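You operate a simulated robot arm through the tools that you are given. There is no shell and no other tool. Be economical: measure what you need, move in short steps, check, and stop when the job is done.

The job below is to be done with a simulated two-armed robot. You get a single attempt, and the scene is never put back.

## Task
Take the yellow towel from the stone counter and lay it out flat on the top of the oak linen table.

It is judged by the outcome, as a careful person would: the job done as asked, and still so three seconds after it is handed in. It fails if anything else is knocked over, pushed out of place, dropped, spilled or broken. Flat cloth is picked up by pressing the open fingertips on it (5 to 10 N) and closing them slowly along it; thin cloth reads only 2 to 8 mm in the jaws.

## Robot
Two 7-joint arms with three-finger grippers on one trunk, on a base that drives. Base frame: it is fixed to the floor where the robot stands at the start and does not move with it; the origin is under the middle of the robot, x ahead of it, y to its left, z up. Lengths are in cm, angles in rad, forces in N, time in s.
The left shoulder is at the start at [1.5, 15.4, 106], the right one opposite. With the tool pointing down near the work surface each hand reaches from about 10 to 54 cm from the robot's upright axis, wherever it stands, measured 20 degrees to its own side. Places, roughly: top of the oak linen table [130, 210, 80]. Payload 2.69 kg a hand.
The tool frame of a hand sits at the grasp point between the pads (the TCP): z along the fingers, y along the line on which they close. The tips reach 2.9 cm beyond it. Largest opening 12 cm; the body of the gripper starts 7.8 cm behind the TCP.
Orientation is that of the tool frame in the base frame, as [roll, pitch, yaw] about the fixed x, y, z axes, in that order (R = Rz(yaw) Ry(pitch) Rx(roll)). With the fingers straight down and closing along the base's y, the tool's x points along the base's -x, its y along +y and its z along -z.

## Interface
- The arms move only by the tool drive_tool. It takes "left_series", "right_series" or both (then of equal length, played together; a hand with none holds still); each is a list of rows, each a list of 7 numbers: the turn, a rotation vector about the tool's x, y, z in units of 8 degrees (1.0 is 8 degrees), then the shift along the tool's x, y, z in units of 50 mm (1.0 is 50 mm), then the finger opening in mm, from 0 to 120. In form: [[ax, ay, az, tx, ty, tz, jaw], ...]. A call has 1 to 12 rows; each row shifts and turns the commanded pose from where the row before left it, along the tool's axes as they then stand. A call with a number of a shift or a turn outside -1 to 1 is refused whole. A row lasts 0.2 s, in which the tool goes at most 5 cm and 0.15 rad; a call with a longer step from one row to the next is refused whole, and so is a gripper value outside its range. Where a pose cannot be reached the arm comes as near as it can. A force on the tool above 40 N (or 10 N above the force at the start of the call, whichever is more), or a blocked arm, ends the call early, and 0.2 s more pass. The fingers move at their own pace and stop on an object; they squeeze with about 39 N. The grip force told is the motor's: it shows also when the fingers shut on nothing. Time passes only in rows, and 0.2 s behind the last, so rows that do not move let the fingers close. It gives the time, the measured TCP pose, the force on the tool (base axes), the opening and the grip force at its end, in the units of the frame above (readings bear some noise), with the torque about the TCP (base axes, N m) and any sound that the robot's microphone picked up.
- Cameras (640 x 400 px; columns grow to the right, rows downward): "scene" is now at [11.35, -2.13, 125.58]; the picture's right is [-0.25, -0.97, 0.00], its down [-0.13, 0.03, -0.99] and it looks along [0.96, -0.25, -0.14] (base axes); focal length 214 px, centre (320, 200). "left" rides on the left gripper at [6.3, 0, -10.4] in its tool frame; the picture's right is [0.00, 1.00, 0.00], its down [-0.83, 0.00, -0.56] and it looks along [-0.56, 0.00, 0.83] (tool axes); focal length 275 px, centre (320, 200). "right" rides on the right gripper at [6.3, 0, -10.4] in its tool frame; the picture's right is [0.00, 1.00, 0.00], its down [-0.83, 0.00, -0.56] and it looks along [-0.56, 0.00, 0.83] (tool axes); focal length 275 px, centre (320, 200). There is no depth. A picture from a camera that has moved, and an enlarged one, comes with that camera's place and axes in the base frame and with its lens.
- snapshot(camera): a new picture of that camera. The clock stands still meanwhile.
- slide_trunk(by): slides the trunk up (or, below 0, down) by that many cm; the arms and the scene camera ride with it, the base frame stays. It gives what a move gives, with no picture.
- roll_base(legs): drives the robot by 1 to 6 legs, each [ahead, left, turn to the left] in cm, cm and rad, along the robot's own axes; the way and the turn of a leg run together, so that a leg with both is an arc; at most 150 cm and 3.142 rad a leg. The arms and the cameras ride along, it lands a little off, and it stops where it bumps. It gives what a move gives.
- aim_head(pan, tilt): turns the head with the scene camera to pan (to the left, within 1.396 rad either way) and tilt (down, from -0.506 to 1.204), counted from straight ahead of the robot. It gives what a move gives.
- zoom(camera, box): a new picture of the part [left, top, right, bottom] of that camera's present view, enlarged. The clock stands still meanwhile.
- sign_off(): hands the job in; it is judged then, once.

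Work in short steps. Places have to be worked out from the pictures, the camera data and where the tool is seen: move nearer, look again, correct. Check each grasp and each placing, and mend what went wrong. You have 120 turns and 88 pictures in all, those below and enlarged ones among them. Open the grippers and draw the arms clear of the work before you hand the job in, unless the task says otherwise; then end with one line.

The tools are called after ">>>" by a JSON object that holds its "fn" and its "kwargs". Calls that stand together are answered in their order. drive_tool: Moves the arms, as the interface text tells. Its arguments: {"type":"object","properties":{"left_series":{"type":"array"},"right_series":{"type":"array"}},"required":[]} The other tools are called the same way: slide_trunk (by) slides the trunk up or down; roll_base (legs) drives the base; aim_head (pan, tilt) turns the head that bears the scene camera; snapshot (camera) takes a picture; zoom (camera, box) takes an enlarged picture of a part of a camera's view; sign_off () hands the job in.

At the start:

```text
time_s: 0.0
left_tcp_pos: [27.88, 4.09, 123.43]
left_tcp_rot: [-3.142, -0.001, -3.14]
left_ft_force: [-0.1, 0.0, 0.6]
left_torque: [0.03, 0.0, 0.02]
left_width: 12.0
left_finger_force: 0.1
right_tcp_pos: [31.23, -25.93, 100.01]
right_tcp_rot: [-3.141, 0.0, -3.139]
right_ft_force: [0.1, -0.7, -0.1]
right_torque: [-0.01, 0.01, -0.01]
right_width: 12.0
right_finger_force: 0.2
trunk travel left (down, up): [-42.2, 1.6]
robot x, y, heading: [-0.13, -0.13, -0.001]
head pan, tilt: [-0.253, 0.136]
```

scene: 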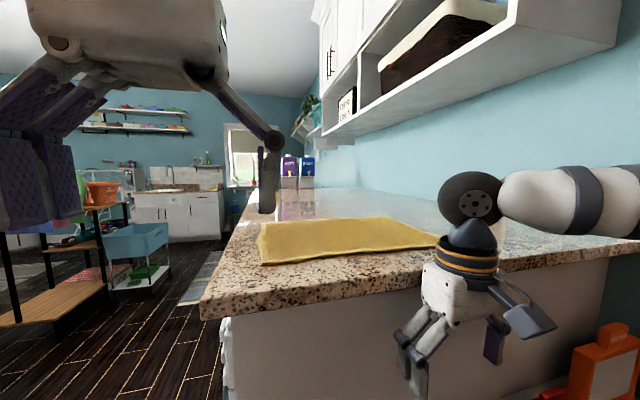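
right: 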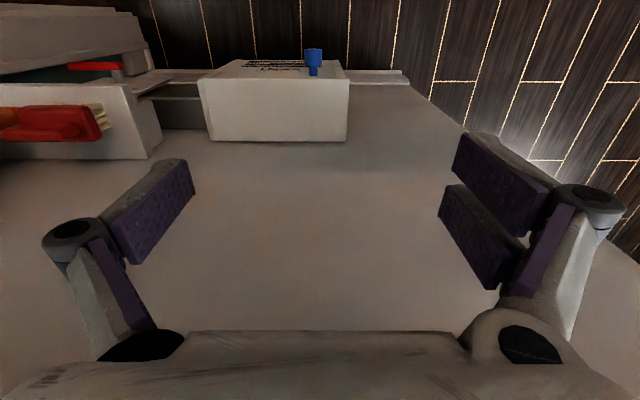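
left: 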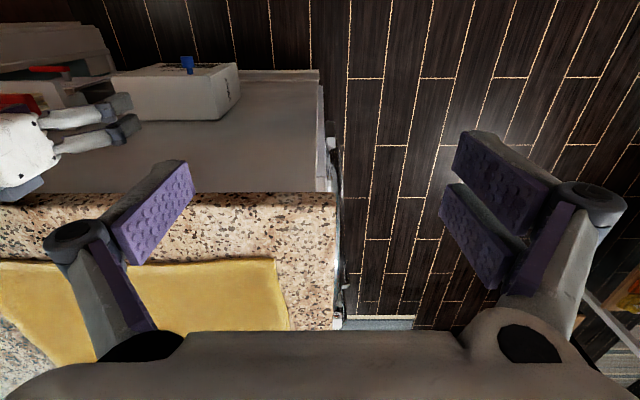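

The towel seems to lie on a counter at about z≈108, 47–77 cm ahead. I'll look at it more squarely first, to get its corners and the free room.

>>> {"fn": "aim_head", "kwargs": {"pan": -0.25, "tilt": 0.6}}

>>> {"fn": "snapshot", "kwargs": {"camera": "scene"}}

>>> {"fn": "aim_head", "kwargs": {"pan": 1.0, "tilt": 0.25}}

>>> {"fn": "snapshot", "kwargs": {"camera": "scene"}}

```text
time_s: 0.9
left_tcp_pos: [27.94, 4.34, 123.38]
left_tcp_rot: [3.141, -0.001, -3.137]
left_ft_force: [26.9, 5.7, -19.2]
left_torque: [-0.38, 1.45, -0.16]
left_width: 12.01
left_finger_force: 0.1
right_tcp_pos: [31.19, -25.94, 99.91]
right_tcp_rot: [-3.141, -0.002, 3.14]
right_ft_force: [-0.6, 0.0, -0.7]
right_torque: [-0.03, -0.01, -0.02]
right_width: 12.0
right_finger_force: 0.0
trunk travel left (down, up): [-42.2, 1.6]
robot x, y, heading: [0.19, -0.37, -0.001]
head pan, tilt: [-0.25, 0.6]
```

```text
84 pictures are left
camera scene: at [11.21, -2.05, 122.13], right [-0.25, -0.97, 0.0], down [-0.47, 0.12, -0.88], along [0.85, -0.22, -0.48], focal length 214 px, centre (320, 200)
```

scene: 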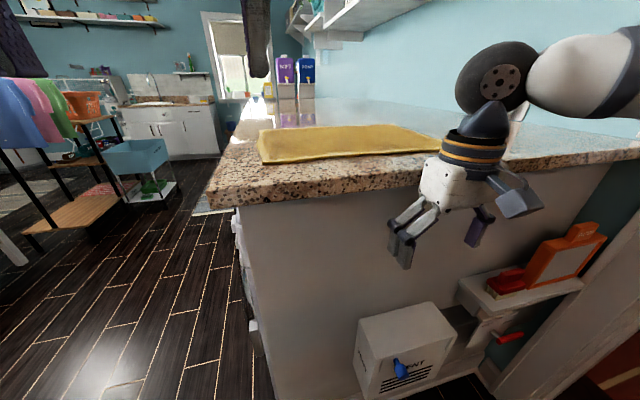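

```text
time_s: 2.3
left_tcp_pos: [27.74, 4.19, 123.38]
left_tcp_rot: [3.141, 0.0, 3.141]
left_ft_force: [-0.1, 0.3, 0.1]
left_torque: [-0.03, 0.03, 0.02]
left_width: 11.99
left_finger_force: 0.1
right_tcp_pos: [31.34, -25.88, 99.96]
right_tcp_rot: [3.141, -0.001, -3.141]
right_ft_force: [0.4, 0.4, -0.7]
right_torque: [0.01, 0.02, -0.01]
right_width: 12.03
right_finger_force: 0.0
trunk travel left (down, up): [-42.2, 1.6]
robot x, y, heading: [0.0, -0.12, 0.005]
head pan, tilt: [1.0, 0.25]
```

```text
83 pictures are left
camera scene: at [7.44, 8.04, 124.52], right [0.84, -0.54, 0.0], down [-0.13, -0.21, -0.97], along [0.52, 0.81, -0.25], focal length 214 px, centre (320, 200)
```

scene: 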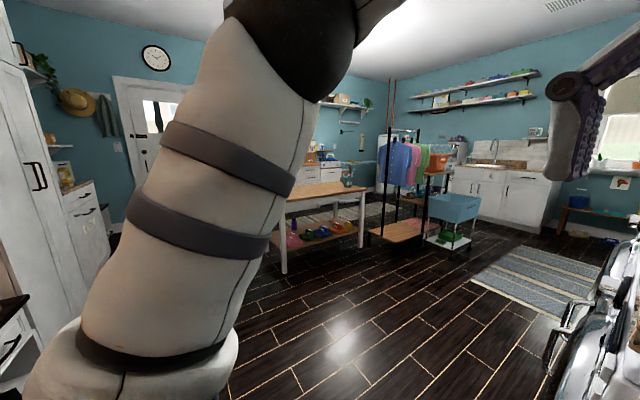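

Re-triangulating gives counter top z≈110, with the towel at about x 47–77, y −39…−1. I'll raise the right hand straight up clear of the counter.

>>> {"fn": "drive_tool", "kwargs": {"right_series": [[0, 0, 0, 0, 0, -1, 120], [0, 0, 0, 0, 0, -1, 120], [0, 0, 0, 0, 0, -1, 120], [0, 0, 0, 0, 0, -1, 120], [0, 0, 0, 0, 0, -0.8, 120]]}}

>>> {"fn": "aim_head", "kwargs": {"pan": -0.3, "tilt": 0.45}}

>>> {"fn": "snapshot", "kwargs": {"camera": "right"}}

>>> {"fn": "snapshot", "kwargs": {"camera": "scene"}}

```text
time_s: 3.5
left_tcp_pos: [27.68, 4.22, 123.45]
left_tcp_rot: [3.14, 0.0, -3.142]
left_ft_force: [0.3, 0.6, 0.0]
left_torque: [-0.04, -0.02, -0.01]
left_width: 11.99
left_finger_force: 0.1
right_tcp_pos: [33.26, -24.22, 120.71]
right_tcp_rot: [-3.139, -0.001, 3.141]
right_ft_force: [0.1, -0.4, 0.2]
right_torque: [-0.03, 0.02, -0.01]
right_width: 11.99
right_finger_force: 0.1
right hand out of reach, approached as far as the arm can: row 4, 5
trunk travel left (down, up): [-42.2, 1.6]
robot x, y, heading: [0.25, 0.26, 0.001]
head pan, tilt: [1.0, 0.25]
```

```text
time_s: 5.0
left_tcp_pos: [27.78, 4.18, 123.58]
left_tcp_rot: [3.142, 0.001, 3.141]
left_ft_force: [-0.2, 0.1, 0.0]
left_torque: [0.02, 0.01, 0.01]
left_width: 12.0
left_finger_force: 0.1
right_tcp_pos: [33.38, -24.28, 120.65]
right_tcp_rot: [3.141, 0.001, -3.141]
right_ft_force: [-0.5, 0.8, 0.1]
right_torque: [0.02, 0.0, 0.01]
right_width: 11.99
right_finger_force: 0.1
trunk travel left (down, up): [-42.2, 1.6]
robot x, y, heading: [-0.07, -0.06, 0.0]
head pan, tilt: [-0.3, 0.45]
```

```text
82 pictures are left
camera right: at [26.96, -24.27, 131.1], right [0.0, 1.0, 0.0], down [0.83, 0.0, 0.56], along [0.56, 0.0, -0.83], focal length 275 px, centre (320, 200)
```

right: 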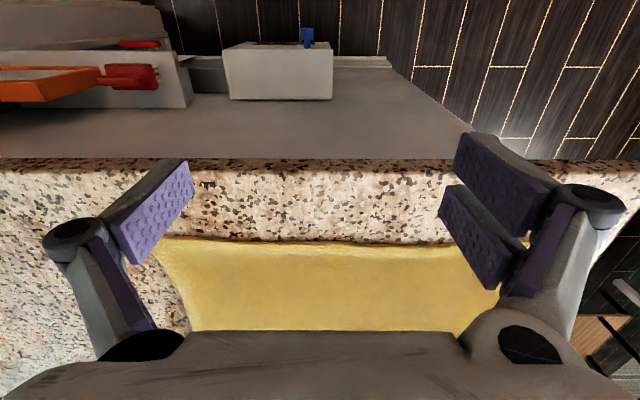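

```text
81 pictures are left
camera scene: at [11.17, -2.52, 122.65], right [-0.3, -0.96, 0.0], down [-0.42, 0.13, -0.9], along [0.86, -0.27, -0.44], focal length 214 px, centre (320, 200)
```

scene: 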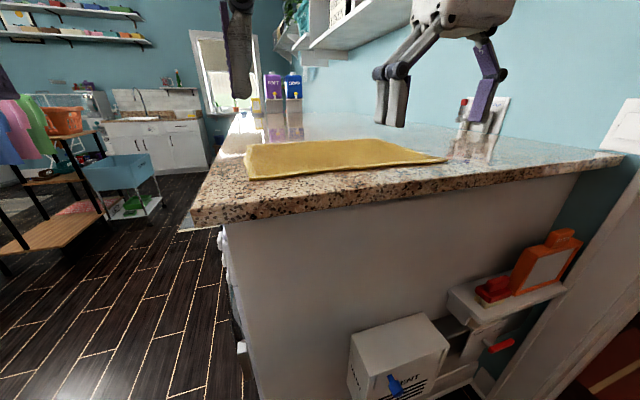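

The towel looks like one flat rectangle, near edge x≈46, right corner near y≈−40, counter edge x≈38. I'll slide the base right to centre on it, and a few cm forward.

>>> {"fn": "roll_base", "kwargs": {"legs": [[0, -20, 0], [4, 0, 0]]}}

>>> {"fn": "snapshot", "kwargs": {"camera": "right"}}

>>> {"fn": "snapshot", "kwargs": {"camera": "left"}}

>>> {"fn": "snapshot", "kwargs": {"camera": "scene"}}

```text
time_s: 7.7
left_tcp_pos: [31.75, -16.19, 123.37]
left_tcp_rot: [-3.141, 0.0, 3.138]
left_ft_force: [1.3, -1.1, -0.7]
left_torque: [-0.04, 0.06, 0.02]
left_width: 11.98
left_finger_force: 0.0
right_tcp_pos: [37.12, -44.7, 120.75]
right_tcp_rot: [3.138, 0.003, 3.138]
right_ft_force: [0.3, 0.8, -1.2]
right_torque: [0.0, 0.07, 0.01]
right_width: 12.02
right_finger_force: 0.1
trunk travel left (down, up): [-42.2, 1.6]
robot x, y, heading: [4.4, -20.64, -0.002]
head pan, tilt: [-0.3, 0.45]
```

```text
80 pictures are left
camera right: at [30.84, -44.73, 131.1], right [0.0, 1.0, 0.0], down [0.83, 0.0, 0.56], along [0.56, 0.0, -0.83], focal length 275 px, centre (320, 200)
```

right: 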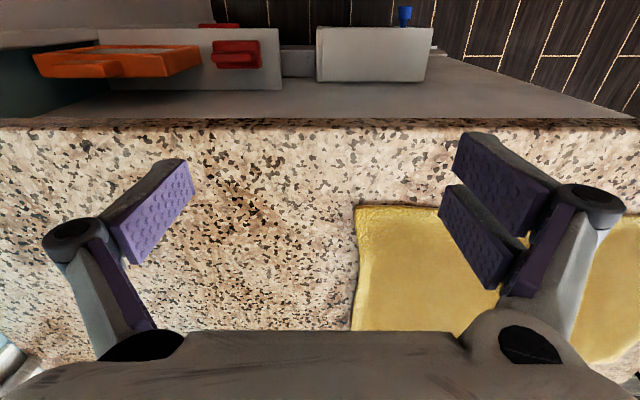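

```text
79 pictures are left
camera left: at [25.63, -16.24, 133.89], right [0.01, 1.0, 0.0], down [0.83, -0.01, 0.56], along [0.56, -0.01, -0.83], focal length 275 px, centre (320, 200)
```

left: 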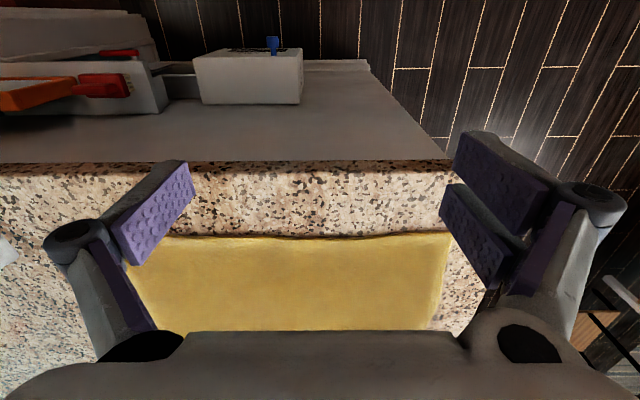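

```text
78 pictures are left
camera scene: at [15.13, -22.93, 122.66], right [-0.3, -0.95, 0.0], down [-0.42, 0.13, -0.9], along [0.86, -0.27, -0.44], focal length 214 px, centre (320, 200)
```

scene: 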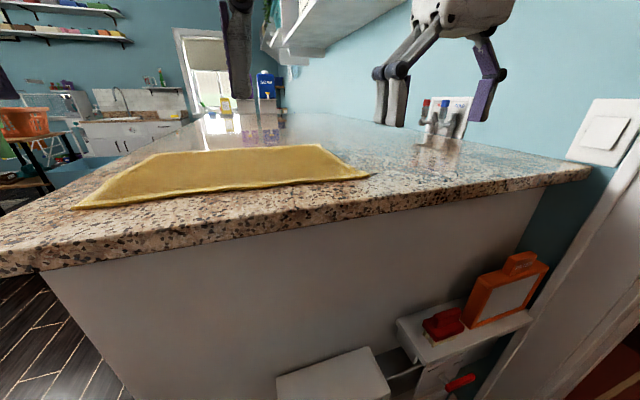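

Corners triangulate to about (45.6, −2) and (45.4, −41) at z≈110.5. I'll bring both hands over the near edge, about 3.5 cm inside each corner, jaws narrowed, hovering a few cm above.

>>> {"fn": "drive_tool", "kwargs": {"left_series": [[0, 0, 0, -0.62, 0.43, 0.2, 40], [0, 0, 0, -0.62, 0.43, 0.2, 40], [0, 0, 0, -0.62, 0.43, 0.2, 40], [0, 0, 0, -0.62, 0.43, 0.2, 40], [0, 0, 0, -0.62, 0.43, 0.2, 40]], "right_series": [[0, 0, 0, -0.41, 0.29, 0.094, 40], [0, 0, 0, -0.41, 0.29, 0.094, 40], [0, 0, 0, -0.41, 0.29, 0.094, 40], [0, 0, 0, -0.41, 0.29, 0.094, 40], [0, 0, 0, -0.41, 0.29, 0.094, 40]]}}

>>> {"fn": "snapshot", "kwargs": {"camera": "right"}}

>>> {"fn": "snapshot", "kwargs": {"camera": "left"}}

>>> {"fn": "snapshot", "kwargs": {"camera": "scene"}}

```text
time_s: 8.9
left_tcp_pos: [47.88, -5.1, 117.97]
left_tcp_rot: [3.142, -0.002, 3.137]
left_ft_force: [0.1, 1.2, 0.0]
left_torque: [-0.02, 0.05, -0.01]
left_width: 4.01
left_finger_force: 0.0
right_tcp_pos: [47.57, -37.28, 118.04]
right_tcp_rot: [-3.141, 0.0, 3.137]
right_ft_force: [0.0, 0.2, 0.0]
right_torque: [-0.03, 0.03, -0.01]
right_width: 4.0
right_finger_force: 0.0
trunk travel left (down, up): [-42.2, 1.6]
robot x, y, heading: [3.95, -20.7, -0.005]
head pan, tilt: [-0.3, 0.45]
```

```text
77 pictures are left
camera right: at [41.29, -37.29, 128.53], right [0.0, 1.0, 0.0], down [0.83, 0.0, 0.56], along [0.56, 0.0, -0.83], focal length 275 px, centre (320, 200)
```

right: 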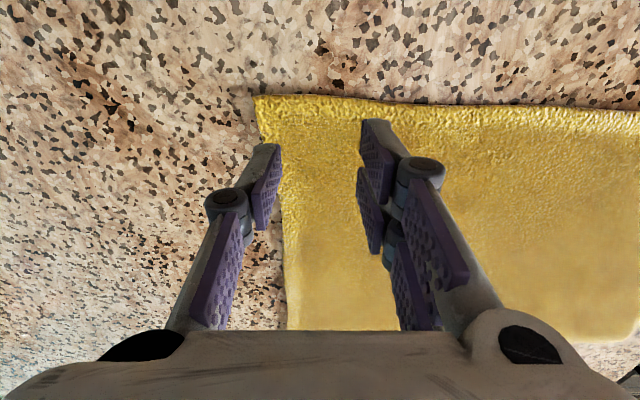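

```text
76 pictures are left
camera left: at [41.7, -5.19, 128.49], right [0.01, 1.0, 0.0], down [0.83, -0.01, 0.55], along [0.55, -0.01, -0.83], focal length 275 px, centre (320, 200)
```

left: 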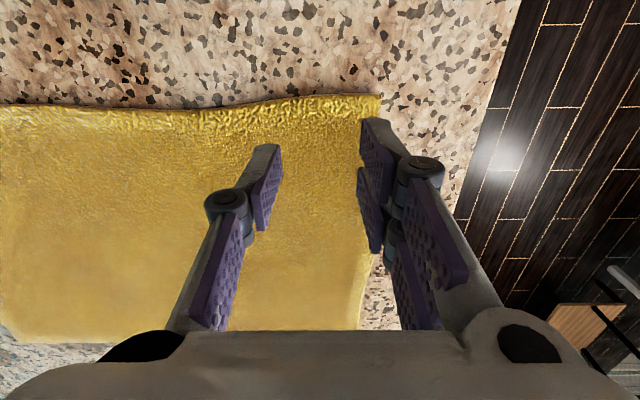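

```text
75 pictures are left
camera scene: at [15.24, -22.84, 122.61], right [-0.3, -0.95, 0.0], down [-0.42, 0.13, -0.9], along [0.86, -0.27, -0.44], focal length 214 px, centre (320, 200)
```

scene: 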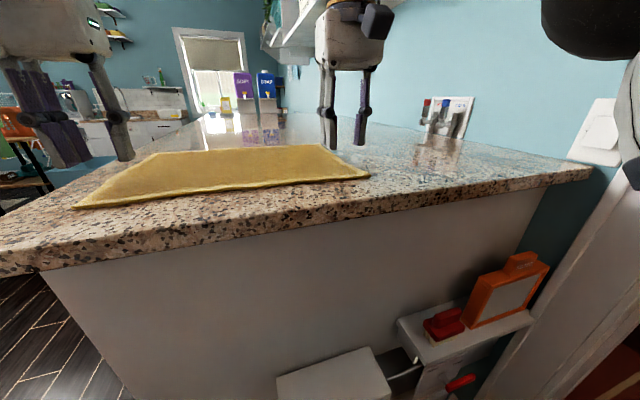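

Both corners now read (45.6, −41.4) and (46, −1.4); the tips straddle spots about 2 cm inside the edge. I'll lower 4 cm and read the force.

>>> {"fn": "drive_tool", "kwargs": {"left_series": [[0, 0, 0, 0, -0.1, 0.2, 40], [0, 0, 0, 0, 0, 0.2, 40], [0, 0, 0, 0, 0, 0.2, 40], [0, 0, 0, 0, 0, 0.2, 40]], "right_series": [[0, 0, 0, 0, 0.1, 0.2, 40], [0, 0, 0, 0, 0, 0.2, 40], [0, 0, 0, 0, 0, 0.2, 40], [0, 0, 0, 0, 0, 0.2, 40]]}}

>>> {"fn": "snapshot", "kwargs": {"camera": "scene"}}

```text
time_s: 9.9
left_tcp_pos: [47.26, -6.07, 114.39]
left_tcp_rot: [3.141, 0.0, 3.138]
left_ft_force: [-0.2, -0.5, -0.4]
left_torque: [0.05, 0.02, 0.0]
left_width: 3.96
left_finger_force: 0.1
right_tcp_pos: [47.19, -37.03, 114.3]
right_tcp_rot: [3.138, 0.002, 3.138]
right_ft_force: [-1.0, -0.6, 0.6]
right_torque: [-0.01, -0.02, 0.0]
right_width: 4.0
right_finger_force: 0.1
trunk travel left (down, up): [-42.2, 1.6]
robot x, y, heading: [3.81, -20.54, -0.003]
head pan, tilt: [-0.3, 0.45]
```

```text
74 pictures are left
camera scene: at [15.05, -22.93, 122.65], right [-0.3, -0.95, 0.0], down [-0.42, 0.13, -0.9], along [0.86, -0.27, -0.44], focal length 214 px, centre (320, 200)
```

scene: 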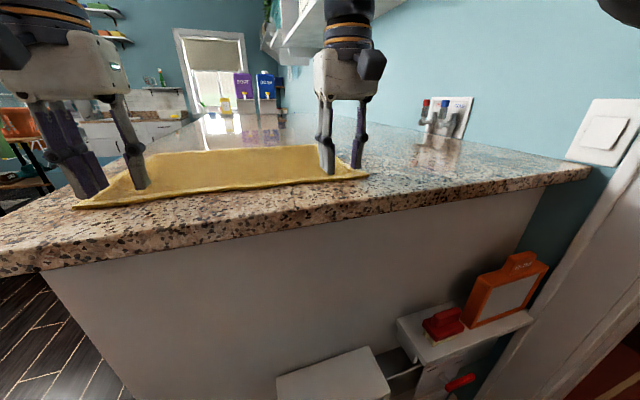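

The tips are about 1 cm above the cloth with no contact yet. I'll lower in 1.5 mm steps.

>>> {"fn": "drive_tool", "kwargs": {"left_series": [[0, 0, 0, 0, 0, 0.04, 40], [0, 0, 0, 0, 0, 0.03, 40], [0, 0, 0, 0, 0, 0.03, 40], [0, 0, 0, 0, 0, 0.03, 40], [0, 0, 0, 0, 0, 0.03, 40]], "right_series": [[0, 0, 0, 0, 0, 0.04, 40], [0, 0, 0, 0, 0, 0.03, 40], [0, 0, 0, 0, 0, 0.03, 40], [0, 0, 0, 0, 0, 0.03, 40], [0, 0, 0, 0, 0, 0.03, 40]]}}

```text
time_s: 11.1
left_tcp_pos: [47.28, -6.17, 113.5]
left_tcp_rot: [3.141, 0.0, 3.138]
left_ft_force: [0.2, -0.2, 0.2]
left_torque: [-0.02, 0.01, 0.03]
left_width: 4.01
left_finger_force: 0.0
right_tcp_pos: [47.12, -37.15, 113.46]
right_tcp_rot: [3.139, 0.002, 3.139]
right_ft_force: [0.0, 0.2, 0.3]
right_torque: [0.0, 0.01, -0.01]
right_width: 4.0
right_finger_force: 0.0
trunk travel left (down, up): [-42.2, 1.6]
robot x, y, heading: [3.91, -20.38, -0.005]
head pan, tilt: [-0.3, 0.45]
```

Still no contact at z 113.5; I continue down in small steps.

>>> {"fn": "drive_tool", "kwargs": {"left_series": [[0, 0, 0, 0, 0, 0.03, 40], [0, 0, 0, 0, 0, 0.03, 40], [0, 0, 0, 0, 0, 0.03, 40], [0, 0, 0, 0, 0, 0.03, 40]], "right_series": [[0, 0, 0, 0, 0, 0.03, 40], [0, 0, 0, 0, 0, 0.03, 40], [0, 0, 0, 0, 0, 0.03, 40], [0, 0, 0, 0, 0, 0.03, 40]]}}

>>> {"fn": "zoom", "kwargs": {"camera": "scene", "box": [60, 100, 380, 300]}}

```text
time_s: 12.1
left_tcp_pos: [47.16, -6.11, 113.2]
left_tcp_rot: [3.14, 0.003, 3.138]
left_ft_force: [1.8, 0.4, 4.5]
left_torque: [0.03, -0.03, -0.05]
left_width: 4.0
left_finger_force: 0.0
right_tcp_pos: [47.34, -37.08, 113.06]
right_tcp_rot: [3.14, 0.009, 3.137]
right_ft_force: [2.8, -0.5, 13.5]
right_torque: [0.02, 0.0, -0.04]
right_width: 3.99
right_finger_force: 0.3
trunk travel left (down, up): [-42.2, 1.6]
robot x, y, heading: [4.0, -20.43, -0.005]
head pan, tilt: [-0.3, 0.45]
```

```text
2.00 times, centred on (220, 200) of scene
camera zoom: at [14.97, -22.92, 122.69], right [-0.3, -0.95, 0.0], down [-0.41, 0.13, -0.9], along [0.86, -0.27, -0.43], focal length 429 px, centre (520, 200)
```

zoom: 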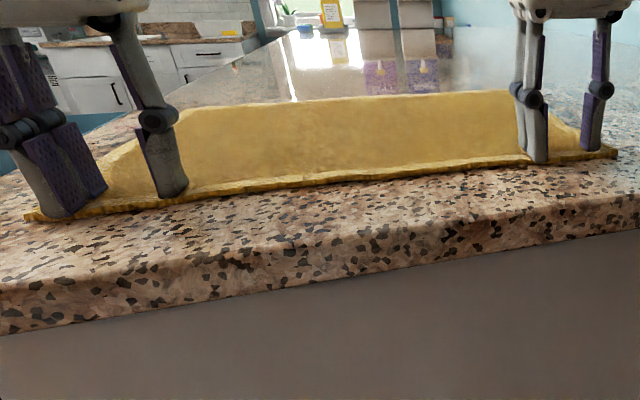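

Both hands are in contact: left 4.5 N, right 13.5 N. I'll even that out a little and close slowly along the cloth.

>>> {"fn": "drive_tool", "kwargs": {"left_series": [[0, 0, 0, 0, 0, 0.02, 40], [0, 0, 0, 0, 0, 0, 36], [0, 0, 0, 0, 0, 0, 32], [0, 0, 0, 0, 0, 0, 28], [0, 0, 0, 0, 0, 0, 24], [0, 0, 0, 0, 0, 0, 20], [0, 0, 0, 0, 0, 0, 16], [0, 0, 0, 0, 0, 0, 12], [0, 0, 0, 0, 0, 0, 8], [0, 0, 0, 0, 0, 0, 4], [0, 0, 0, 0, 0, 0, 0], [0, 0, 0, 0, 0, 0, 0]], "right_series": [[0, 0, 0, 0, 0, -0.02, 40], [0, 0, 0, 0, 0, 0, 36], [0, 0, 0, 0, 0, 0, 32], [0, 0, 0, 0, 0, 0, 28], [0, 0, 0, 0, 0, 0, 24], [0, 0, 0, 0, 0, 0, 20], [0, 0, 0, 0, 0, 0, 16], [0, 0, 0, 0, 0, 0, 12], [0, 0, 0, 0, 0, 0, 8], [0, 0, 0, 0, 0, 0, 4], [0, 0, 0, 0, 0, 0, 0], [0, 0, 0, 0, 0, 0, 0]]}}

>>> {"fn": "zoom", "kwargs": {"camera": "scene", "box": [60, 100, 380, 300]}}

```text
time_s: 14.7
left_tcp_pos: [47.17, -6.12, 112.93]
left_tcp_rot: [-3.141, 0.003, 3.135]
left_ft_force: [-0.8, -12.1, 15.3]
left_torque: [-0.3, -0.01, -0.02]
left_width: 0.39
left_finger_force: 32.2
right_tcp_pos: [47.0, -37.18, 113.02]
right_tcp_rot: [3.14, 0.002, 3.137]
right_ft_force: [-1.4, 11.9, 9.5]
right_torque: [0.33, 0.06, 0.09]
right_width: 0.53
right_finger_force: 33.3
trunk travel left (down, up): [-42.2, 1.6]
robot x, y, heading: [4.03, -20.34, 0.001]
head pan, tilt: [-0.3, 0.45]
```

```text
2.00 times, centred on (220, 200) of scene
camera zoom: at [14.89, -22.94, 122.67], right [-0.3, -0.95, 0.0], down [-0.41, 0.13, -0.9], along [0.86, -0.27, -0.43], focal length 429 px, centre (520, 200)
```

zoom: 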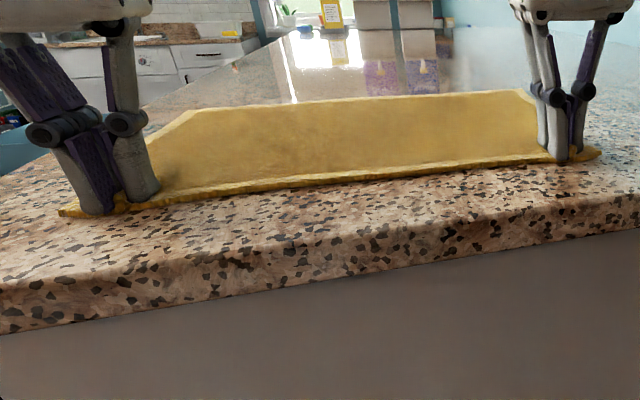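

Widths 3.9 and 5.3 mm: both hands hold cloth, which is taut between them (12 N). I'll ease the hands together slightly and lift.

>>> {"fn": "drive_tool", "kwargs": {"left_series": [[0, 0, 0, 0, -0.08, 0, 0], [0, 0, 0, 0, -0.04, -0.15, 0], [0, 0, 0, 0, 0, -0.2, 0], [0, 0, 0, 0, 0, -0.3, 0], [0, 0, 0, 0, 0, -0.3, 0], [0, 0, 0, 0, 0, -0.3, 0]], "right_series": [[0, 0, 0, 0, 0.08, 0, 0], [0, 0, 0, 0, 0.04, -0.15, 0], [0, 0, 0, 0, 0, -0.2, 0], [0, 0, 0, 0, 0, -0.3, 0], [0, 0, 0, 0, 0, -0.3, 0], [0, 0, 0, 0, 0, -0.3, 0]]}}

>>> {"fn": "snapshot", "kwargs": {"camera": "scene"}}

```text
time_s: 16.1
left_tcp_pos: [47.2, -6.62, 119.07]
left_tcp_rot: [3.141, -0.001, 3.139]
left_ft_force: [0.1, -0.5, 0.8]
left_torque: [0.01, -0.04, -0.03]
left_width: 0.38
left_finger_force: 34.0
right_tcp_pos: [47.25, -36.3, 119.42]
right_tcp_rot: [3.142, 0.002, 3.14]
right_ft_force: [0.2, 2.1, -0.6]
right_torque: [0.01, 0.01, 0.07]
right_width: 0.53
right_finger_force: 34.4
trunk travel left (down, up): [-42.2, 1.6]
robot x, y, heading: [3.7, -20.24, -0.002]
head pan, tilt: [-0.3, 0.45]
```

```text
71 pictures are left
camera scene: at [15.07, -22.92, 122.65], right [-0.3, -0.95, 0.0], down [-0.42, 0.13, -0.9], along [0.86, -0.27, -0.44], focal length 214 px, centre (320, 200)
```

scene: 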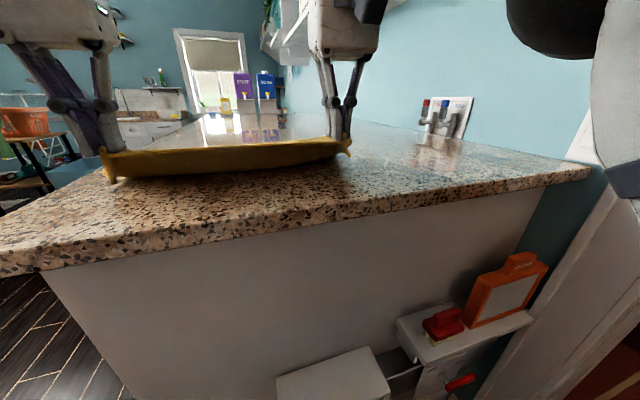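

Both corners are up and the towel trails on the counter. Before backing off I check both sides and behind with the head.

>>> {"fn": "aim_head", "kwargs": {"pan": -1.39, "tilt": 0.4}}

>>> {"fn": "snapshot", "kwargs": {"camera": "scene"}}

>>> {"fn": "aim_head", "kwargs": {"pan": 1.39, "tilt": 0.4}}

>>> {"fn": "snapshot", "kwargs": {"camera": "scene"}}

>>> {"fn": "aim_head", "kwargs": {"pan": 0.75, "tilt": 0.3}}

>>> {"fn": "snapshot", "kwargs": {"camera": "scene"}}

```text
time_s: 17.4
left_tcp_pos: [47.19, -6.59, 119.24]
left_tcp_rot: [-3.141, -0.002, 3.137]
left_ft_force: [0.6, -3.1, 1.5]
left_torque: [-0.07, 0.02, -0.07]
left_width: 0.32
left_finger_force: 33.4
right_tcp_pos: [47.21, -36.33, 119.33]
right_tcp_rot: [3.138, 0.002, 3.139]
right_ft_force: [-0.1, 1.3, -1.0]
right_torque: [0.06, 0.02, 0.08]
right_width: 0.49
right_finger_force: 33.4
trunk travel left (down, up): [-42.2, 1.6]
robot x, y, heading: [3.9, -20.3, -0.008]
head pan, tilt: [-1.389, 0.4]
```

```text
70 pictures are left
camera scene: at [7.93, -29.28, 123.12], right [-0.98, -0.18, 0.0], down [-0.07, 0.38, -0.92], along [0.16, -0.91, -0.39], focal length 214 px, centre (320, 200)
```

scene: 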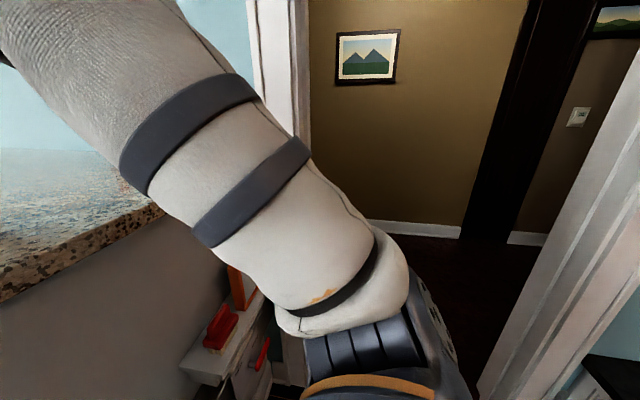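

```text
time_s: 19.9
left_tcp_pos: [47.23, -6.64, 119.2]
left_tcp_rot: [3.141, 0.002, 3.137]
left_ft_force: [0.3, -1.6, 0.3]
left_torque: [-0.02, -0.04, -0.01]
left_width: 0.43
left_finger_force: 34.1
right_tcp_pos: [47.21, -36.34, 119.23]
right_tcp_rot: [3.139, 0.001, 3.136]
right_ft_force: [-0.4, 1.3, 0.1]
right_torque: [0.04, 0.02, 0.04]
right_width: 0.51
right_finger_force: 33.3
trunk travel left (down, up): [-42.2, 1.6]
robot x, y, heading: [4.18, -20.13, -0.005]
head pan, tilt: [1.389, 0.4]
```

```text
69 pictures are left
camera scene: at [8.01, -11.06, 123.12], right [0.98, -0.19, 0.0], down [-0.07, -0.38, -0.92], along [0.17, 0.91, -0.39], focal length 214 px, centre (320, 200)
```

scene: 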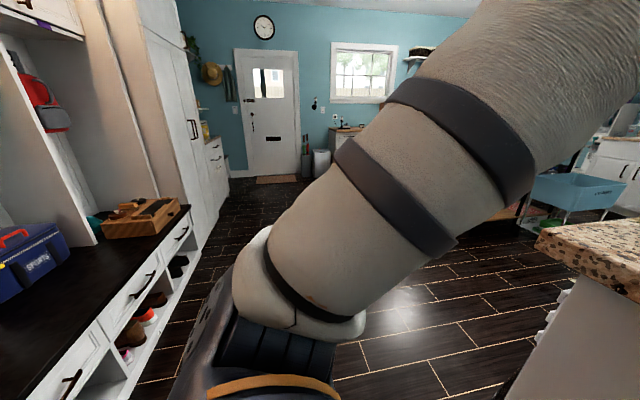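

```text
time_s: 20.9
left_tcp_pos: [47.23, -6.53, 119.17]
left_tcp_rot: [3.141, -0.001, 3.138]
left_ft_force: [-0.3, -1.4, 0.5]
left_torque: [-0.06, -0.02, -0.03]
left_width: 0.34
left_finger_force: 31.3
right_tcp_pos: [47.18, -36.47, 119.32]
right_tcp_rot: [3.14, 0.002, 3.138]
right_ft_force: [0.1, 0.8, 0.5]
right_torque: [0.04, 0.03, 0.01]
right_width: 0.5
right_finger_force: 33.5
trunk travel left (down, up): [-42.2, 1.6]
robot x, y, heading: [4.04, -20.27, -0.008]
head pan, tilt: [0.75, 0.3]
```

```text
68 pictures are left
camera scene: at [13.14, -13.82, 124.05], right [0.68, -0.73, 0.0], down [-0.22, -0.2, -0.96], along [0.7, 0.65, -0.3], focal length 214 px, centre (320, 200)
```

scene: 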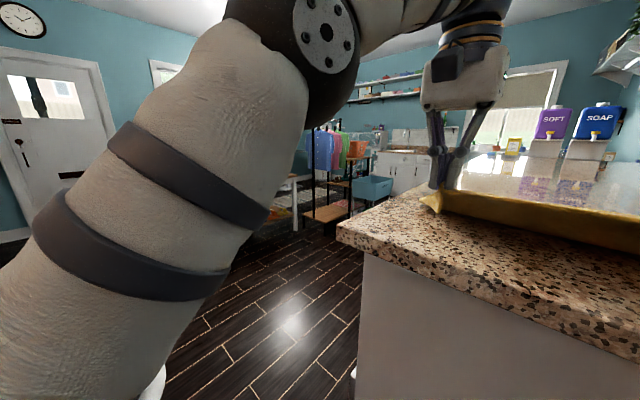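

The bench behind has its edge at about x≈−68, so I can back about 28 cm and pull the arms in for the rest. The table's front edge seems to be near y≈168, x≈80–170. Backing straight now so the towel slides off the counter edge.

>>> {"fn": "roll_base", "kwargs": {"legs": [[-28, 0, 0]]}}

>>> {"fn": "aim_head", "kwargs": {"pan": 0, "tilt": 0.45}}

>>> {"fn": "snapshot", "kwargs": {"camera": "scene"}}

```text
time_s: 22.8
left_tcp_pos: [19.41, -6.46, 119.17]
left_tcp_rot: [-3.141, 0.0, 3.136]
left_ft_force: [-0.4, -2.1, 0.1]
left_torque: [-0.08, -0.01, -0.05]
left_width: 0.36
left_finger_force: 33.3
right_tcp_pos: [19.39, -36.25, 119.26]
right_tcp_rot: [-3.141, 0.002, 3.138]
right_ft_force: [-0.9, 1.6, -0.7]
right_torque: [-0.02, -0.01, 0.04]
right_width: 0.5
right_finger_force: 33.5
trunk travel left (down, up): [-42.2, 1.6]
robot x, y, heading: [-24.0, -20.34, -0.005]
head pan, tilt: [0.75, 0.3]
```

```text
time_s: 23.9
left_tcp_pos: [19.52, -6.64, 119.06]
left_tcp_rot: [3.142, 0.002, 3.137]
left_ft_force: [-0.1, -1.2, 0.5]
left_torque: [-0.07, -0.03, -0.02]
left_width: 0.34
left_finger_force: 32.6
right_tcp_pos: [19.3, -36.32, 119.35]
right_tcp_rot: [3.14, 0.001, 3.136]
right_ft_force: [1.0, 1.9, -0.4]
right_torque: [0.06, 0.01, 0.04]
right_width: 0.51
right_finger_force: 33.7
trunk travel left (down, up): [-42.2, 1.6]
robot x, y, heading: [-23.96, -20.18, -0.007]
head pan, tilt: [0.0, 0.45]
```

```text
67 pictures are left
camera scene: at [-12.36, -20.07, 122.65], right [0.0, -1.0, 0.0], down [-0.44, 0.0, -0.9], along [0.9, 0.0, -0.44], focal length 214 px, centre (320, 200)
```

scene: 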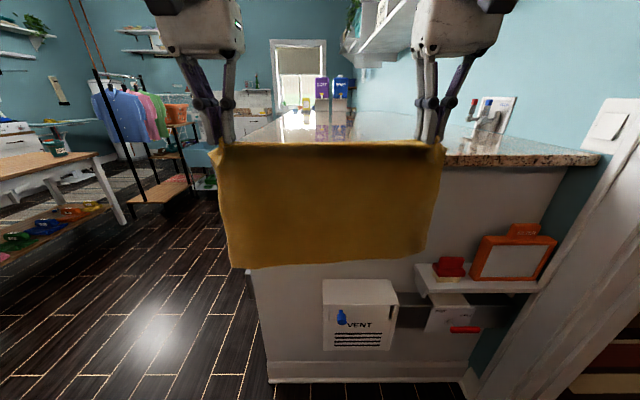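

The towel hangs free and flat between the hands, bottom at z≈92. I turn left in place to face the table.

>>> {"fn": "roll_base", "kwargs": {"legs": [[0, 15, 0], [0, 0, 0.8], [0, 0, 0.77]]}}

>>> {"fn": "aim_head", "kwargs": {"pan": -0.5, "tilt": 0.3}}

>>> {"fn": "snapshot", "kwargs": {"camera": "scene"}}

```text
time_s: 29.9
left_tcp_pos: [-37.56, 38.33, 119.25]
left_tcp_rot: [3.139, 0.0, -1.575]
left_ft_force: [2.5, -0.4, 0.3]
left_torque: [-0.02, -0.05, -0.05]
left_width: 0.37
left_finger_force: 32.3
right_tcp_pos: [-7.75, 38.32, 119.36]
right_tcp_rot: [3.141, 0.0, -1.576]
right_ft_force: [-2.7, 0.1, 0.2]
right_torque: [0.01, 0.06, -0.02]
right_width: 0.41
right_finger_force: 33.5
trunk travel left (down, up): [-42.2, 1.6]
robot x, y, heading: [-23.71, -5.22, 1.567]
head pan, tilt: [0.0, 0.45]
```

```text
time_s: 30.8
left_tcp_pos: [-37.62, 38.49, 119.02]
left_tcp_rot: [-3.141, 0.002, -1.577]
left_ft_force: [2.9, 0.1, -0.1]
left_torque: [-0.01, -0.05, -0.1]
left_width: 0.35
left_finger_force: 32.4
right_tcp_pos: [-7.85, 38.35, 119.29]
right_tcp_rot: [3.14, 0.001, -1.574]
right_ft_force: [-2.6, -0.4, -0.9]
right_torque: [0.0, 0.06, -0.02]
right_width: 0.43
right_finger_force: 33.4
trunk travel left (down, up): [-42.2, 1.6]
robot x, y, heading: [-23.94, -4.75, 1.566]
head pan, tilt: [-0.499, 0.3]
```

```text
66 pictures are left
camera scene: at [-19.21, 5.66, 124.04], right [0.88, -0.48, 0.0], down [-0.14, -0.26, -0.96], along [0.46, 0.84, -0.3], focal length 214 px, centre (320, 200)
```

scene: 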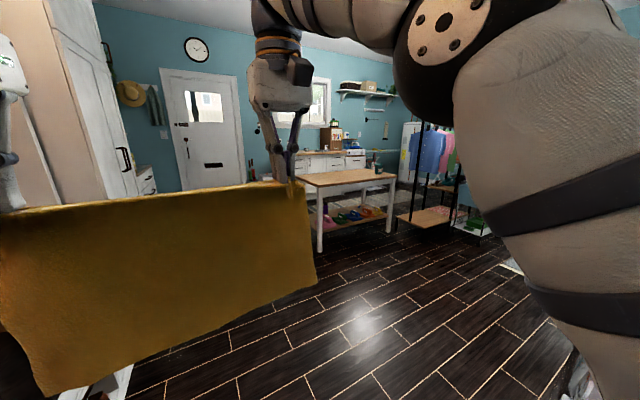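

Heading is +y. The table's near edge seems at y≈160, x≈63–152. I drive forward and then right for a nearer look.

>>> {"fn": "roll_base", "kwargs": {"legs": [[65, 0, 0], [0, -100, 0]]}}

>>> {"fn": "aim_head", "kwargs": {"pan": -0.2, "tilt": 0.35}}

>>> {"fn": "snapshot", "kwargs": {"camera": "scene"}}

```text
time_s: 42.0
left_tcp_pos: [62.77, 102.48, 119.16]
left_tcp_rot: [3.141, -0.001, -1.595]
left_ft_force: [3.4, 0.0, 0.6]
left_torque: [0.0, -0.04, -0.05]
left_width: 0.38
left_finger_force: 32.9
right_tcp_pos: [92.45, 101.73, 119.36]
right_tcp_rot: [3.14, 0.0, -1.596]
right_ft_force: [-2.0, 0.2, -0.6]
right_torque: [0.01, 0.11, -0.05]
right_width: 0.38
right_finger_force: 33.4
trunk travel left (down, up): [-42.2, 1.6]
robot x, y, heading: [75.4, 58.84, 1.547]
head pan, tilt: [-0.499, 0.3]
```

```text
time_s: 42.8
left_tcp_pos: [62.72, 102.32, 119.03]
left_tcp_rot: [3.142, 0.0, -1.597]
left_ft_force: [1.5, -1.0, -0.4]
left_torque: [-0.02, -0.07, -0.06]
left_width: 0.32
left_finger_force: 32.4
right_tcp_pos: [92.51, 101.77, 119.27]
right_tcp_rot: [3.14, 0.002, -1.595]
right_ft_force: [-2.9, 0.0, -0.9]
right_torque: [0.01, 0.05, -0.03]
right_width: 0.44
right_finger_force: 32.9
trunk travel left (down, up): [-42.2, 1.6]
robot x, y, heading: [75.44, 58.83, 1.545]
head pan, tilt: [-0.201, 0.351]
```

```text
65 pictures are left
camera scene: at [77.84, 70.3, 123.58], right [0.97, -0.22, 0.0], down [-0.08, -0.33, -0.94], along [0.21, 0.92, -0.34], focal length 214 px, centre (320, 200)
```

scene: 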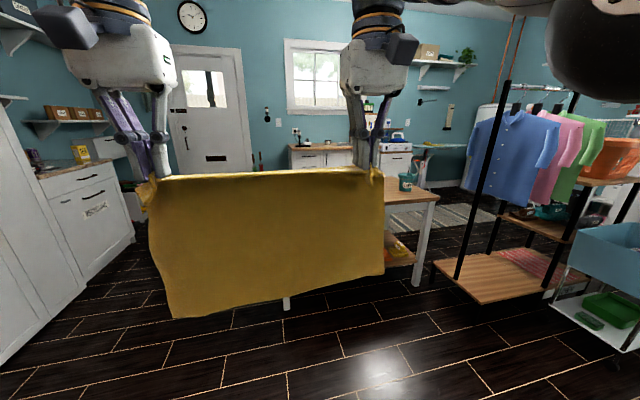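

The towel hides the table; I lower just the arms by 20 cm here, in free space, to see over it.

>>> {"fn": "drive_tool", "kwargs": {"left_series": [[0, 0, 0, 0, 0, 0.8, 0], [0, 0, 0, 0, 0, 0.8, 0], [0, 0, 0, 0, 0, 0.8, 0], [0, 0, 0, 0, 0, 0.8, 0], [0, 0, 0, 0, 0, 0.8, 0]], "right_series": [[0, 0, 0, 0, 0, 0.8, 0], [0, 0, 0, 0, 0, 0.8, 0], [0, 0, 0, 0, 0, 0.8, 0], [0, 0, 0, 0, 0, 0.8, 0], [0, 0, 0, 0, 0, 0.8, 0]]}}

>>> {"fn": "aim_head", "kwargs": {"pan": -0.35, "tilt": 0.25}}

>>> {"fn": "snapshot", "kwargs": {"camera": "scene"}}

```text
time_s: 44.0
left_tcp_pos: [62.42, 102.42, 98.95]
left_tcp_rot: [3.141, -0.002, -1.595]
left_ft_force: [1.8, -0.6, 0.2]
left_torque: [-0.02, -0.06, -0.03]
left_width: 0.35
left_finger_force: 32.5
right_tcp_pos: [92.3, 101.77, 99.06]
right_tcp_rot: [3.141, -0.001, -1.594]
right_ft_force: [-2.3, -0.5, -1.0]
right_torque: [-0.03, 0.1, -0.02]
right_width: 0.43
right_finger_force: 33.4
trunk travel left (down, up): [-42.2, 1.6]
robot x, y, heading: [75.66, 58.09, 1.546]
head pan, tilt: [-0.201, 0.351]
```

```text
time_s: 44.7
left_tcp_pos: [62.52, 102.25, 99.13]
left_tcp_rot: [-3.141, 0.001, -1.596]
left_ft_force: [2.4, 0.1, 0.7]
left_torque: [0.01, -0.07, -0.05]
left_width: 0.35
left_finger_force: 33.0
right_tcp_pos: [92.26, 101.77, 99.19]
right_tcp_rot: [3.14, 0.002, -1.595]
right_ft_force: [-1.2, 0.3, 0.0]
right_torque: [-0.01, 0.07, -0.06]
right_width: 0.44
right_finger_force: 33.2
trunk travel left (down, up): [-42.2, 1.6]
robot x, y, heading: [75.6, 58.77, 1.552]
head pan, tilt: [-0.351, 0.25]
```

```text
64 pictures are left
camera scene: at [79.17, 69.92, 124.52], right [0.93, -0.37, 0.0], down [-0.09, -0.23, -0.97], along [0.35, 0.9, -0.25], focal length 214 px, centre (320, 200)
```

scene: 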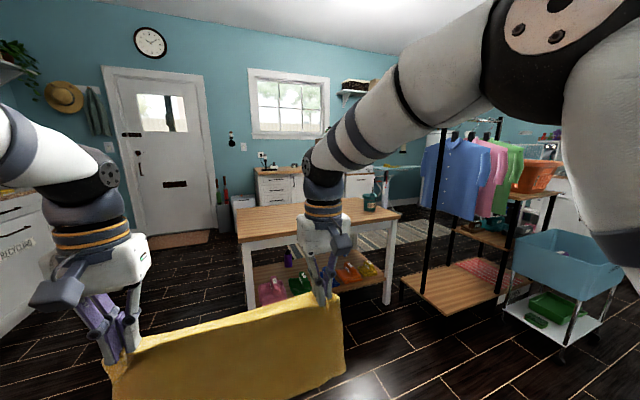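

Table top maps to about x 77–178, y 175–230, with a cup near (170, 203). I'll aim for the towel around x 95–135, y 186–212. I raise the hands again, straighten, and shift right to line up.

>>> {"fn": "drive_tool", "kwargs": {"left_series": [[0, 0, 0, 0, 0, -0.8, 0], [0, 0, 0, 0, 0, -0.8, 0], [0, 0, 0, 0, 0, -0.8, 0], [0, 0, 0, 0, 0, -0.8, 0], [0, 0, 0, 0, 0, -0.7, 0]], "right_series": [[0, 0, 0, 0, 0, -0.8, 0], [0, 0, 0, 0, 0, -0.8, 0], [0, 0, 0, 0, 0, -0.8, 0], [0, 0, 0, 0, 0, -0.8, 0], [0, 0, 0, 0, 0, -0.7, 0]]}}

>>> {"fn": "roll_base", "kwargs": {"legs": [[0, -38, 0.02], [50, 0, 0]]}}

>>> {"fn": "aim_head", "kwargs": {"pan": -0.9, "tilt": 0.4}}

>>> {"fn": "snapshot", "kwargs": {"camera": "scene"}}

```text
time_s: 45.9
left_tcp_pos: [62.67, 102.59, 118.35]
left_tcp_rot: [3.141, -0.001, -1.594]
left_ft_force: [1.7, 0.5, -0.1]
left_torque: [-0.02, -0.07, -0.1]
left_width: 0.34
left_finger_force: 32.6
right_tcp_pos: [92.47, 101.8, 119.15]
right_tcp_rot: [-3.141, 0.0, -1.595]
right_ft_force: [-1.8, 0.0, 0.2]
right_torque: [0.0, 0.06, -0.04]
right_width: 0.43
right_finger_force: 33.0
trunk travel left (down, up): [-42.2, 1.6]
robot x, y, heading: [75.27, 59.04, 1.544]
head pan, tilt: [-0.351, 0.25]
```

```text
time_s: 51.9
left_tcp_pos: [101.03, 151.15, 118.27]
left_tcp_rot: [3.14, -0.001, -1.584]
left_ft_force: [1.8, 0.7, -0.2]
left_torque: [-0.02, -0.06, -0.07]
left_width: 0.36
left_finger_force: 32.6
right_tcp_pos: [130.81, 150.89, 119.18]
right_tcp_rot: [3.138, 0.002, -1.582]
right_ft_force: [-2.0, 0.5, 0.3]
right_torque: [-0.05, 0.1, -0.01]
right_width: 0.39
right_finger_force: 33.1
trunk travel left (down, up): [-42.2, 1.6]
robot x, y, heading: [114.71, 107.77, 1.564]
head pan, tilt: [-0.351, 0.25]
```

```text
time_s: 52.9
left_tcp_pos: [101.01, 151.0, 118.14]
left_tcp_rot: [3.14, 0.0, -1.583]
left_ft_force: [2.6, -0.2, 0.1]
left_torque: [0.02, -0.06, -0.06]
left_width: 0.34
left_finger_force: 32.5
right_tcp_pos: [130.75, 150.82, 119.15]
right_tcp_rot: [3.138, 0.002, -1.582]
right_ft_force: [-2.8, 0.3, -0.4]
right_torque: [-0.04, 0.02, -0.02]
right_width: 0.43
right_finger_force: 33.8
trunk travel left (down, up): [-42.2, 1.6]
robot x, y, heading: [114.39, 107.26, 1.559]
head pan, tilt: [-0.901, 0.4]
```

```text
63 pictures are left
camera scene: at [122.04, 115.71, 123.12], right [0.61, -0.79, 0.0], down [-0.31, -0.24, -0.92], along [0.73, 0.56, -0.39], focal length 214 px, centre (320, 200)
```

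scene: 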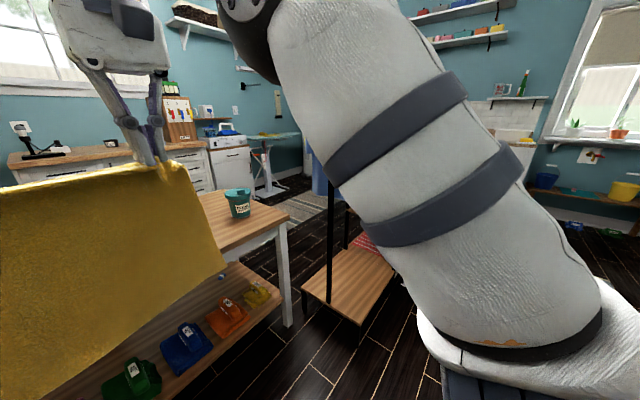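

Table near edge reads y≈172, right end x≈175, cup at about (166, 194), well right of the laying area. I drive forward 30 cm, towel bottom passing at z≈92 above the table.

>>> {"fn": "roll_base", "kwargs": {"legs": [[30, 0, 0]]}}

>>> {"fn": "aim_head", "kwargs": {"pan": -0.9, "tilt": 0.75}}

>>> {"fn": "snapshot", "kwargs": {"camera": "scene"}}

```text
time_s: 54.9
left_tcp_pos: [101.71, 180.83, 118.16]
left_tcp_rot: [-3.141, -0.001, -1.587]
left_ft_force: [2.8, 0.4, 0.3]
left_torque: [-0.04, -0.06, -0.07]
left_width: 0.36
left_finger_force: 32.5
right_tcp_pos: [131.57, 180.38, 119.1]
right_tcp_rot: [3.141, 0.001, -1.589]
right_ft_force: [-1.5, -0.8, -1.1]
right_torque: [-0.02, 0.07, -0.02]
right_width: 0.42
right_finger_force: 33.3
trunk travel left (down, up): [-42.2, 1.6]
robot x, y, heading: [114.97, 136.96, 1.558]
head pan, tilt: [-0.901, 0.4]
```

```text
time_s: 55.7
left_tcp_pos: [101.69, 180.72, 118.22]
left_tcp_rot: [3.142, 0.0, -1.588]
left_ft_force: [2.1, -0.3, -0.9]
left_torque: [0.0, -0.06, -0.05]
left_width: 0.35
left_finger_force: 33.2
right_tcp_pos: [131.51, 180.27, 119.25]
right_tcp_rot: [3.139, 0.002, -1.59]
right_ft_force: [-1.9, 0.7, -0.9]
right_torque: [0.0, 0.12, -0.04]
right_width: 0.42
right_finger_force: 33.4
trunk travel left (down, up): [-42.2, 1.6]
robot x, y, heading: [115.17, 136.93, 1.547]
head pan, tilt: [-0.901, 0.75]
```

```text
62 pictures are left
camera scene: at [121.74, 144.6, 120.02], right [0.61, -0.79, 0.0], down [-0.54, -0.41, -0.73], along [0.58, 0.44, -0.68], focal length 214 px, centre (320, 200)
```

scene: 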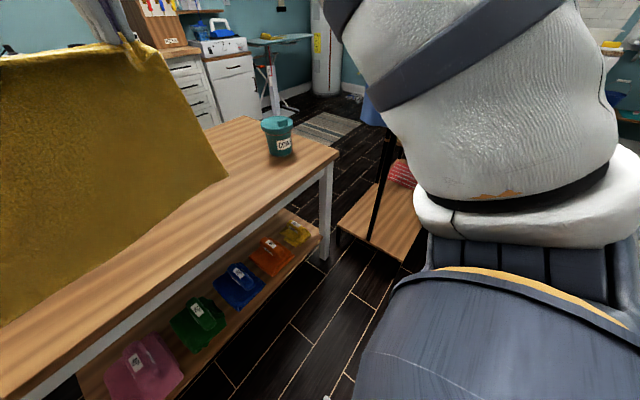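

The nearer view puts the table's near edge at y≈180 and far edge y≈232. I close in by 8 cm, then tilt the tools forward about 48° to gain reach.

>>> {"fn": "roll_base", "kwargs": {"legs": [[8, 0, 0.012]]}}

>>> {"fn": "drive_tool", "kwargs": {"left_series": [[0, -1, 0, 0, 0, 0, 0], [0, -1, 0, 0, 0, 0, 0], [0, -1, 0, 0, 0, 0, 0], [0, -1, 0, 0, 0, 0, 0], [0, -1, 0, 0, 0, 0, 0], [0, -1, 0, 0, 0, 0, 0]], "right_series": [[0, -1, 0, 0, 0, 0, 0], [0, -1, 0, 0, 0, 0, 0], [0, -1, 0, 0, 0, 0, 0], [0, -1, 0, 0, 0, 0, 0], [0, -1, 0, 0, 0, 0, 0], [0, -1, 0, 0, 0, 0, 0]]}}

>>> {"fn": "aim_head", "kwargs": {"pan": -0.3, "tilt": 0.6}}

>>> {"fn": "snapshot", "kwargs": {"camera": "scene"}}

```text
time_s: 56.8
left_tcp_pos: [101.36, 188.33, 118.29]
left_tcp_rot: [3.141, 0.0, -1.576]
left_ft_force: [2.4, 0.1, -0.6]
left_torque: [-0.05, -0.06, -0.09]
left_width: 0.36
left_finger_force: 31.8
right_tcp_pos: [131.08, 188.2, 119.06]
right_tcp_rot: [3.138, 0.003, -1.578]
right_ft_force: [-1.4, 0.5, -1.0]
right_torque: [-0.04, 0.07, -0.04]
right_width: 0.42
right_finger_force: 33.5
trunk travel left (down, up): [-42.2, 1.6]
robot x, y, heading: [114.95, 145.04, 1.561]
head pan, tilt: [-0.901, 0.75]
```

```text
time_s: 58.2
left_tcp_pos: [101.44, 188.23, 118.35]
left_tcp_rot: [-3.141, 0.139, -1.576]
left_ft_force: [1.5, -0.2, -0.3]
left_torque: [0.02, -0.05, -0.06]
left_width: 0.36
left_finger_force: 32.7
left hand out of reach, approached as far as the arm can: row 2, 3, 4, 5, 6
right_tcp_pos: [131.01, 188.16, 119.19]
right_tcp_rot: [3.14, 0.143, -1.576]
right_ft_force: [-1.4, -0.6, -0.6]
right_torque: [-0.02, 0.04, -0.01]
right_width: 0.4
right_finger_force: 32.9
right hand out of reach, approached as far as the arm can: row 2, 3, 4, 5, 6
trunk travel left (down, up): [-42.2, 1.6]
robot x, y, heading: [114.47, 144.79, 1.565]
head pan, tilt: [-0.901, 0.75]
```

```text
time_s: 59.2
left_tcp_pos: [101.28, 188.27, 118.33]
left_tcp_rot: [-3.141, 0.14, -1.574]
left_ft_force: [1.6, 0.6, -1.0]
left_torque: [0.0, -0.05, -0.08]
left_width: 0.39
left_finger_force: 32.5
right_tcp_pos: [130.96, 188.18, 119.27]
right_tcp_rot: [-3.142, 0.145, -1.576]
right_ft_force: [-1.2, 0.1, -1.4]
right_torque: [-0.06, 0.05, -0.03]
right_width: 0.4
right_finger_force: 32.7
trunk travel left (down, up): [-42.2, 1.6]
robot x, y, heading: [115.24, 144.83, 1.562]
head pan, tilt: [-0.3, 0.6]
```

```text
61 pictures are left
camera scene: at [117.88, 155.72, 121.3], right [0.95, -0.3, 0.0], down [-0.17, -0.54, -0.82], along [0.25, 0.79, -0.57], focal length 214 px, centre (320, 200)
```

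scene: 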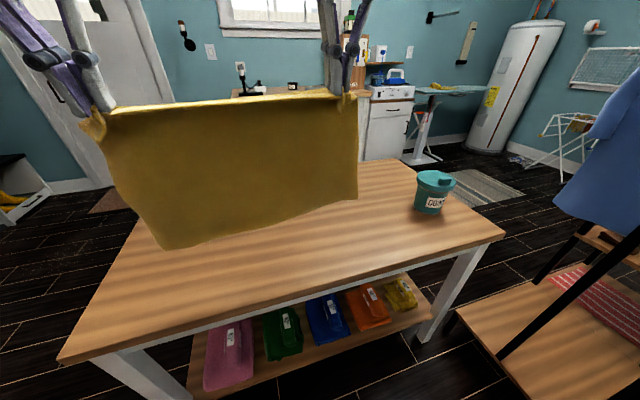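

Only 8° of tilt was reachable that high. The table view is now clear: near edge y≈182, x 82–179. I'll lower and extend forward, then retry the tilt.

>>> {"fn": "drive_tool", "kwargs": {"left_series": [[0, 0, 0, -0.4, 0, 0.4, 0], [0, 0, 0, -0.4, 0, 0.4, 0], [0, 0, 0, -0.4, 0, 0.4, 0], [0, 0, 0, -0.4, 0, 0.4, 0]], "right_series": [[0, 0, 0, -0.4, 0, 0.44, 0], [0, 0, 0, -0.4, 0, 0.44, 0], [0, 0, 0, -0.4, 0, 0.44, 0], [0, 0, 0, -0.4, 0, 0.44, 0]]}}

>>> {"fn": "drive_tool", "kwargs": {"left_series": [[0, -0.6, 0, 0, 0, 0, 0], [0, -0.6, 0, 0, 0, 0, 0], [0, -0.6, 0, 0, 0, 0, 0]], "right_series": [[0, -0.6, 0, 0, 0, 0, 0], [0, -0.6, 0, 0, 0, 0, 0], [0, -0.6, 0, 0, 0, 0, 0]]}}

>>> {"fn": "snapshot", "kwargs": {"camera": "scene"}}

```text
time_s: 60.2
left_tcp_pos: [101.05, 197.26, 111.38]
left_tcp_rot: [3.141, 0.136, -1.576]
left_ft_force: [1.1, 0.7, -0.2]
left_torque: [-0.06, -0.02, -0.08]
left_width: 0.34
left_finger_force: 32.4
right_tcp_pos: [130.69, 197.58, 111.51]
right_tcp_rot: [3.14, 0.137, -1.576]
right_ft_force: [-1.9, 0.7, 0.3]
right_torque: [-0.05, 0.06, 0.0]
right_width: 0.42
right_finger_force: 33.0
trunk travel left (down, up): [-42.2, 1.6]
robot x, y, heading: [115.15, 144.45, 1.564]
head pan, tilt: [-0.3, 0.6]
```

```text
time_s: 61.0
left_tcp_pos: [101.15, 197.24, 111.71]
left_tcp_rot: [3.141, 0.392, -1.577]
left_ft_force: [2.7, 0.0, -0.2]
left_torque: [-0.01, -0.05, -0.03]
left_width: 0.36
left_finger_force: 32.6
right_tcp_pos: [131.03, 197.29, 111.68]
right_tcp_rot: [3.14, 0.394, -1.577]
right_ft_force: [-2.5, -0.9, 0.2]
right_torque: [0.01, 0.04, -0.04]
right_width: 0.41
right_finger_force: 33.3
trunk travel left (down, up): [-42.2, 1.6]
robot x, y, heading: [115.12, 144.8, 1.565]
head pan, tilt: [-0.3, 0.6]
```

```text
60 pictures are left
camera scene: at [117.88, 155.62, 121.32], right [0.95, -0.3, 0.0], down [-0.17, -0.54, -0.83], along [0.25, 0.79, -0.56], focal length 214 px, centre (320, 200)
```

scene: 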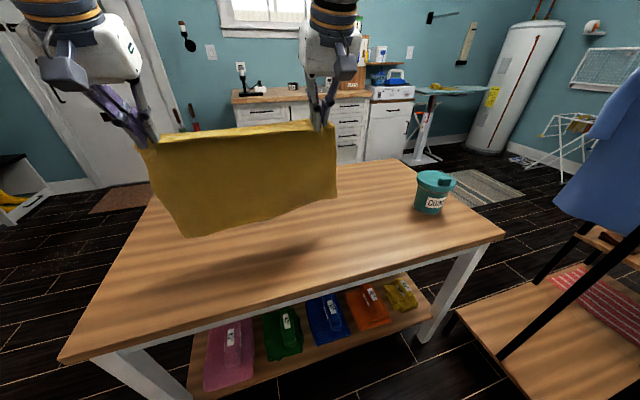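

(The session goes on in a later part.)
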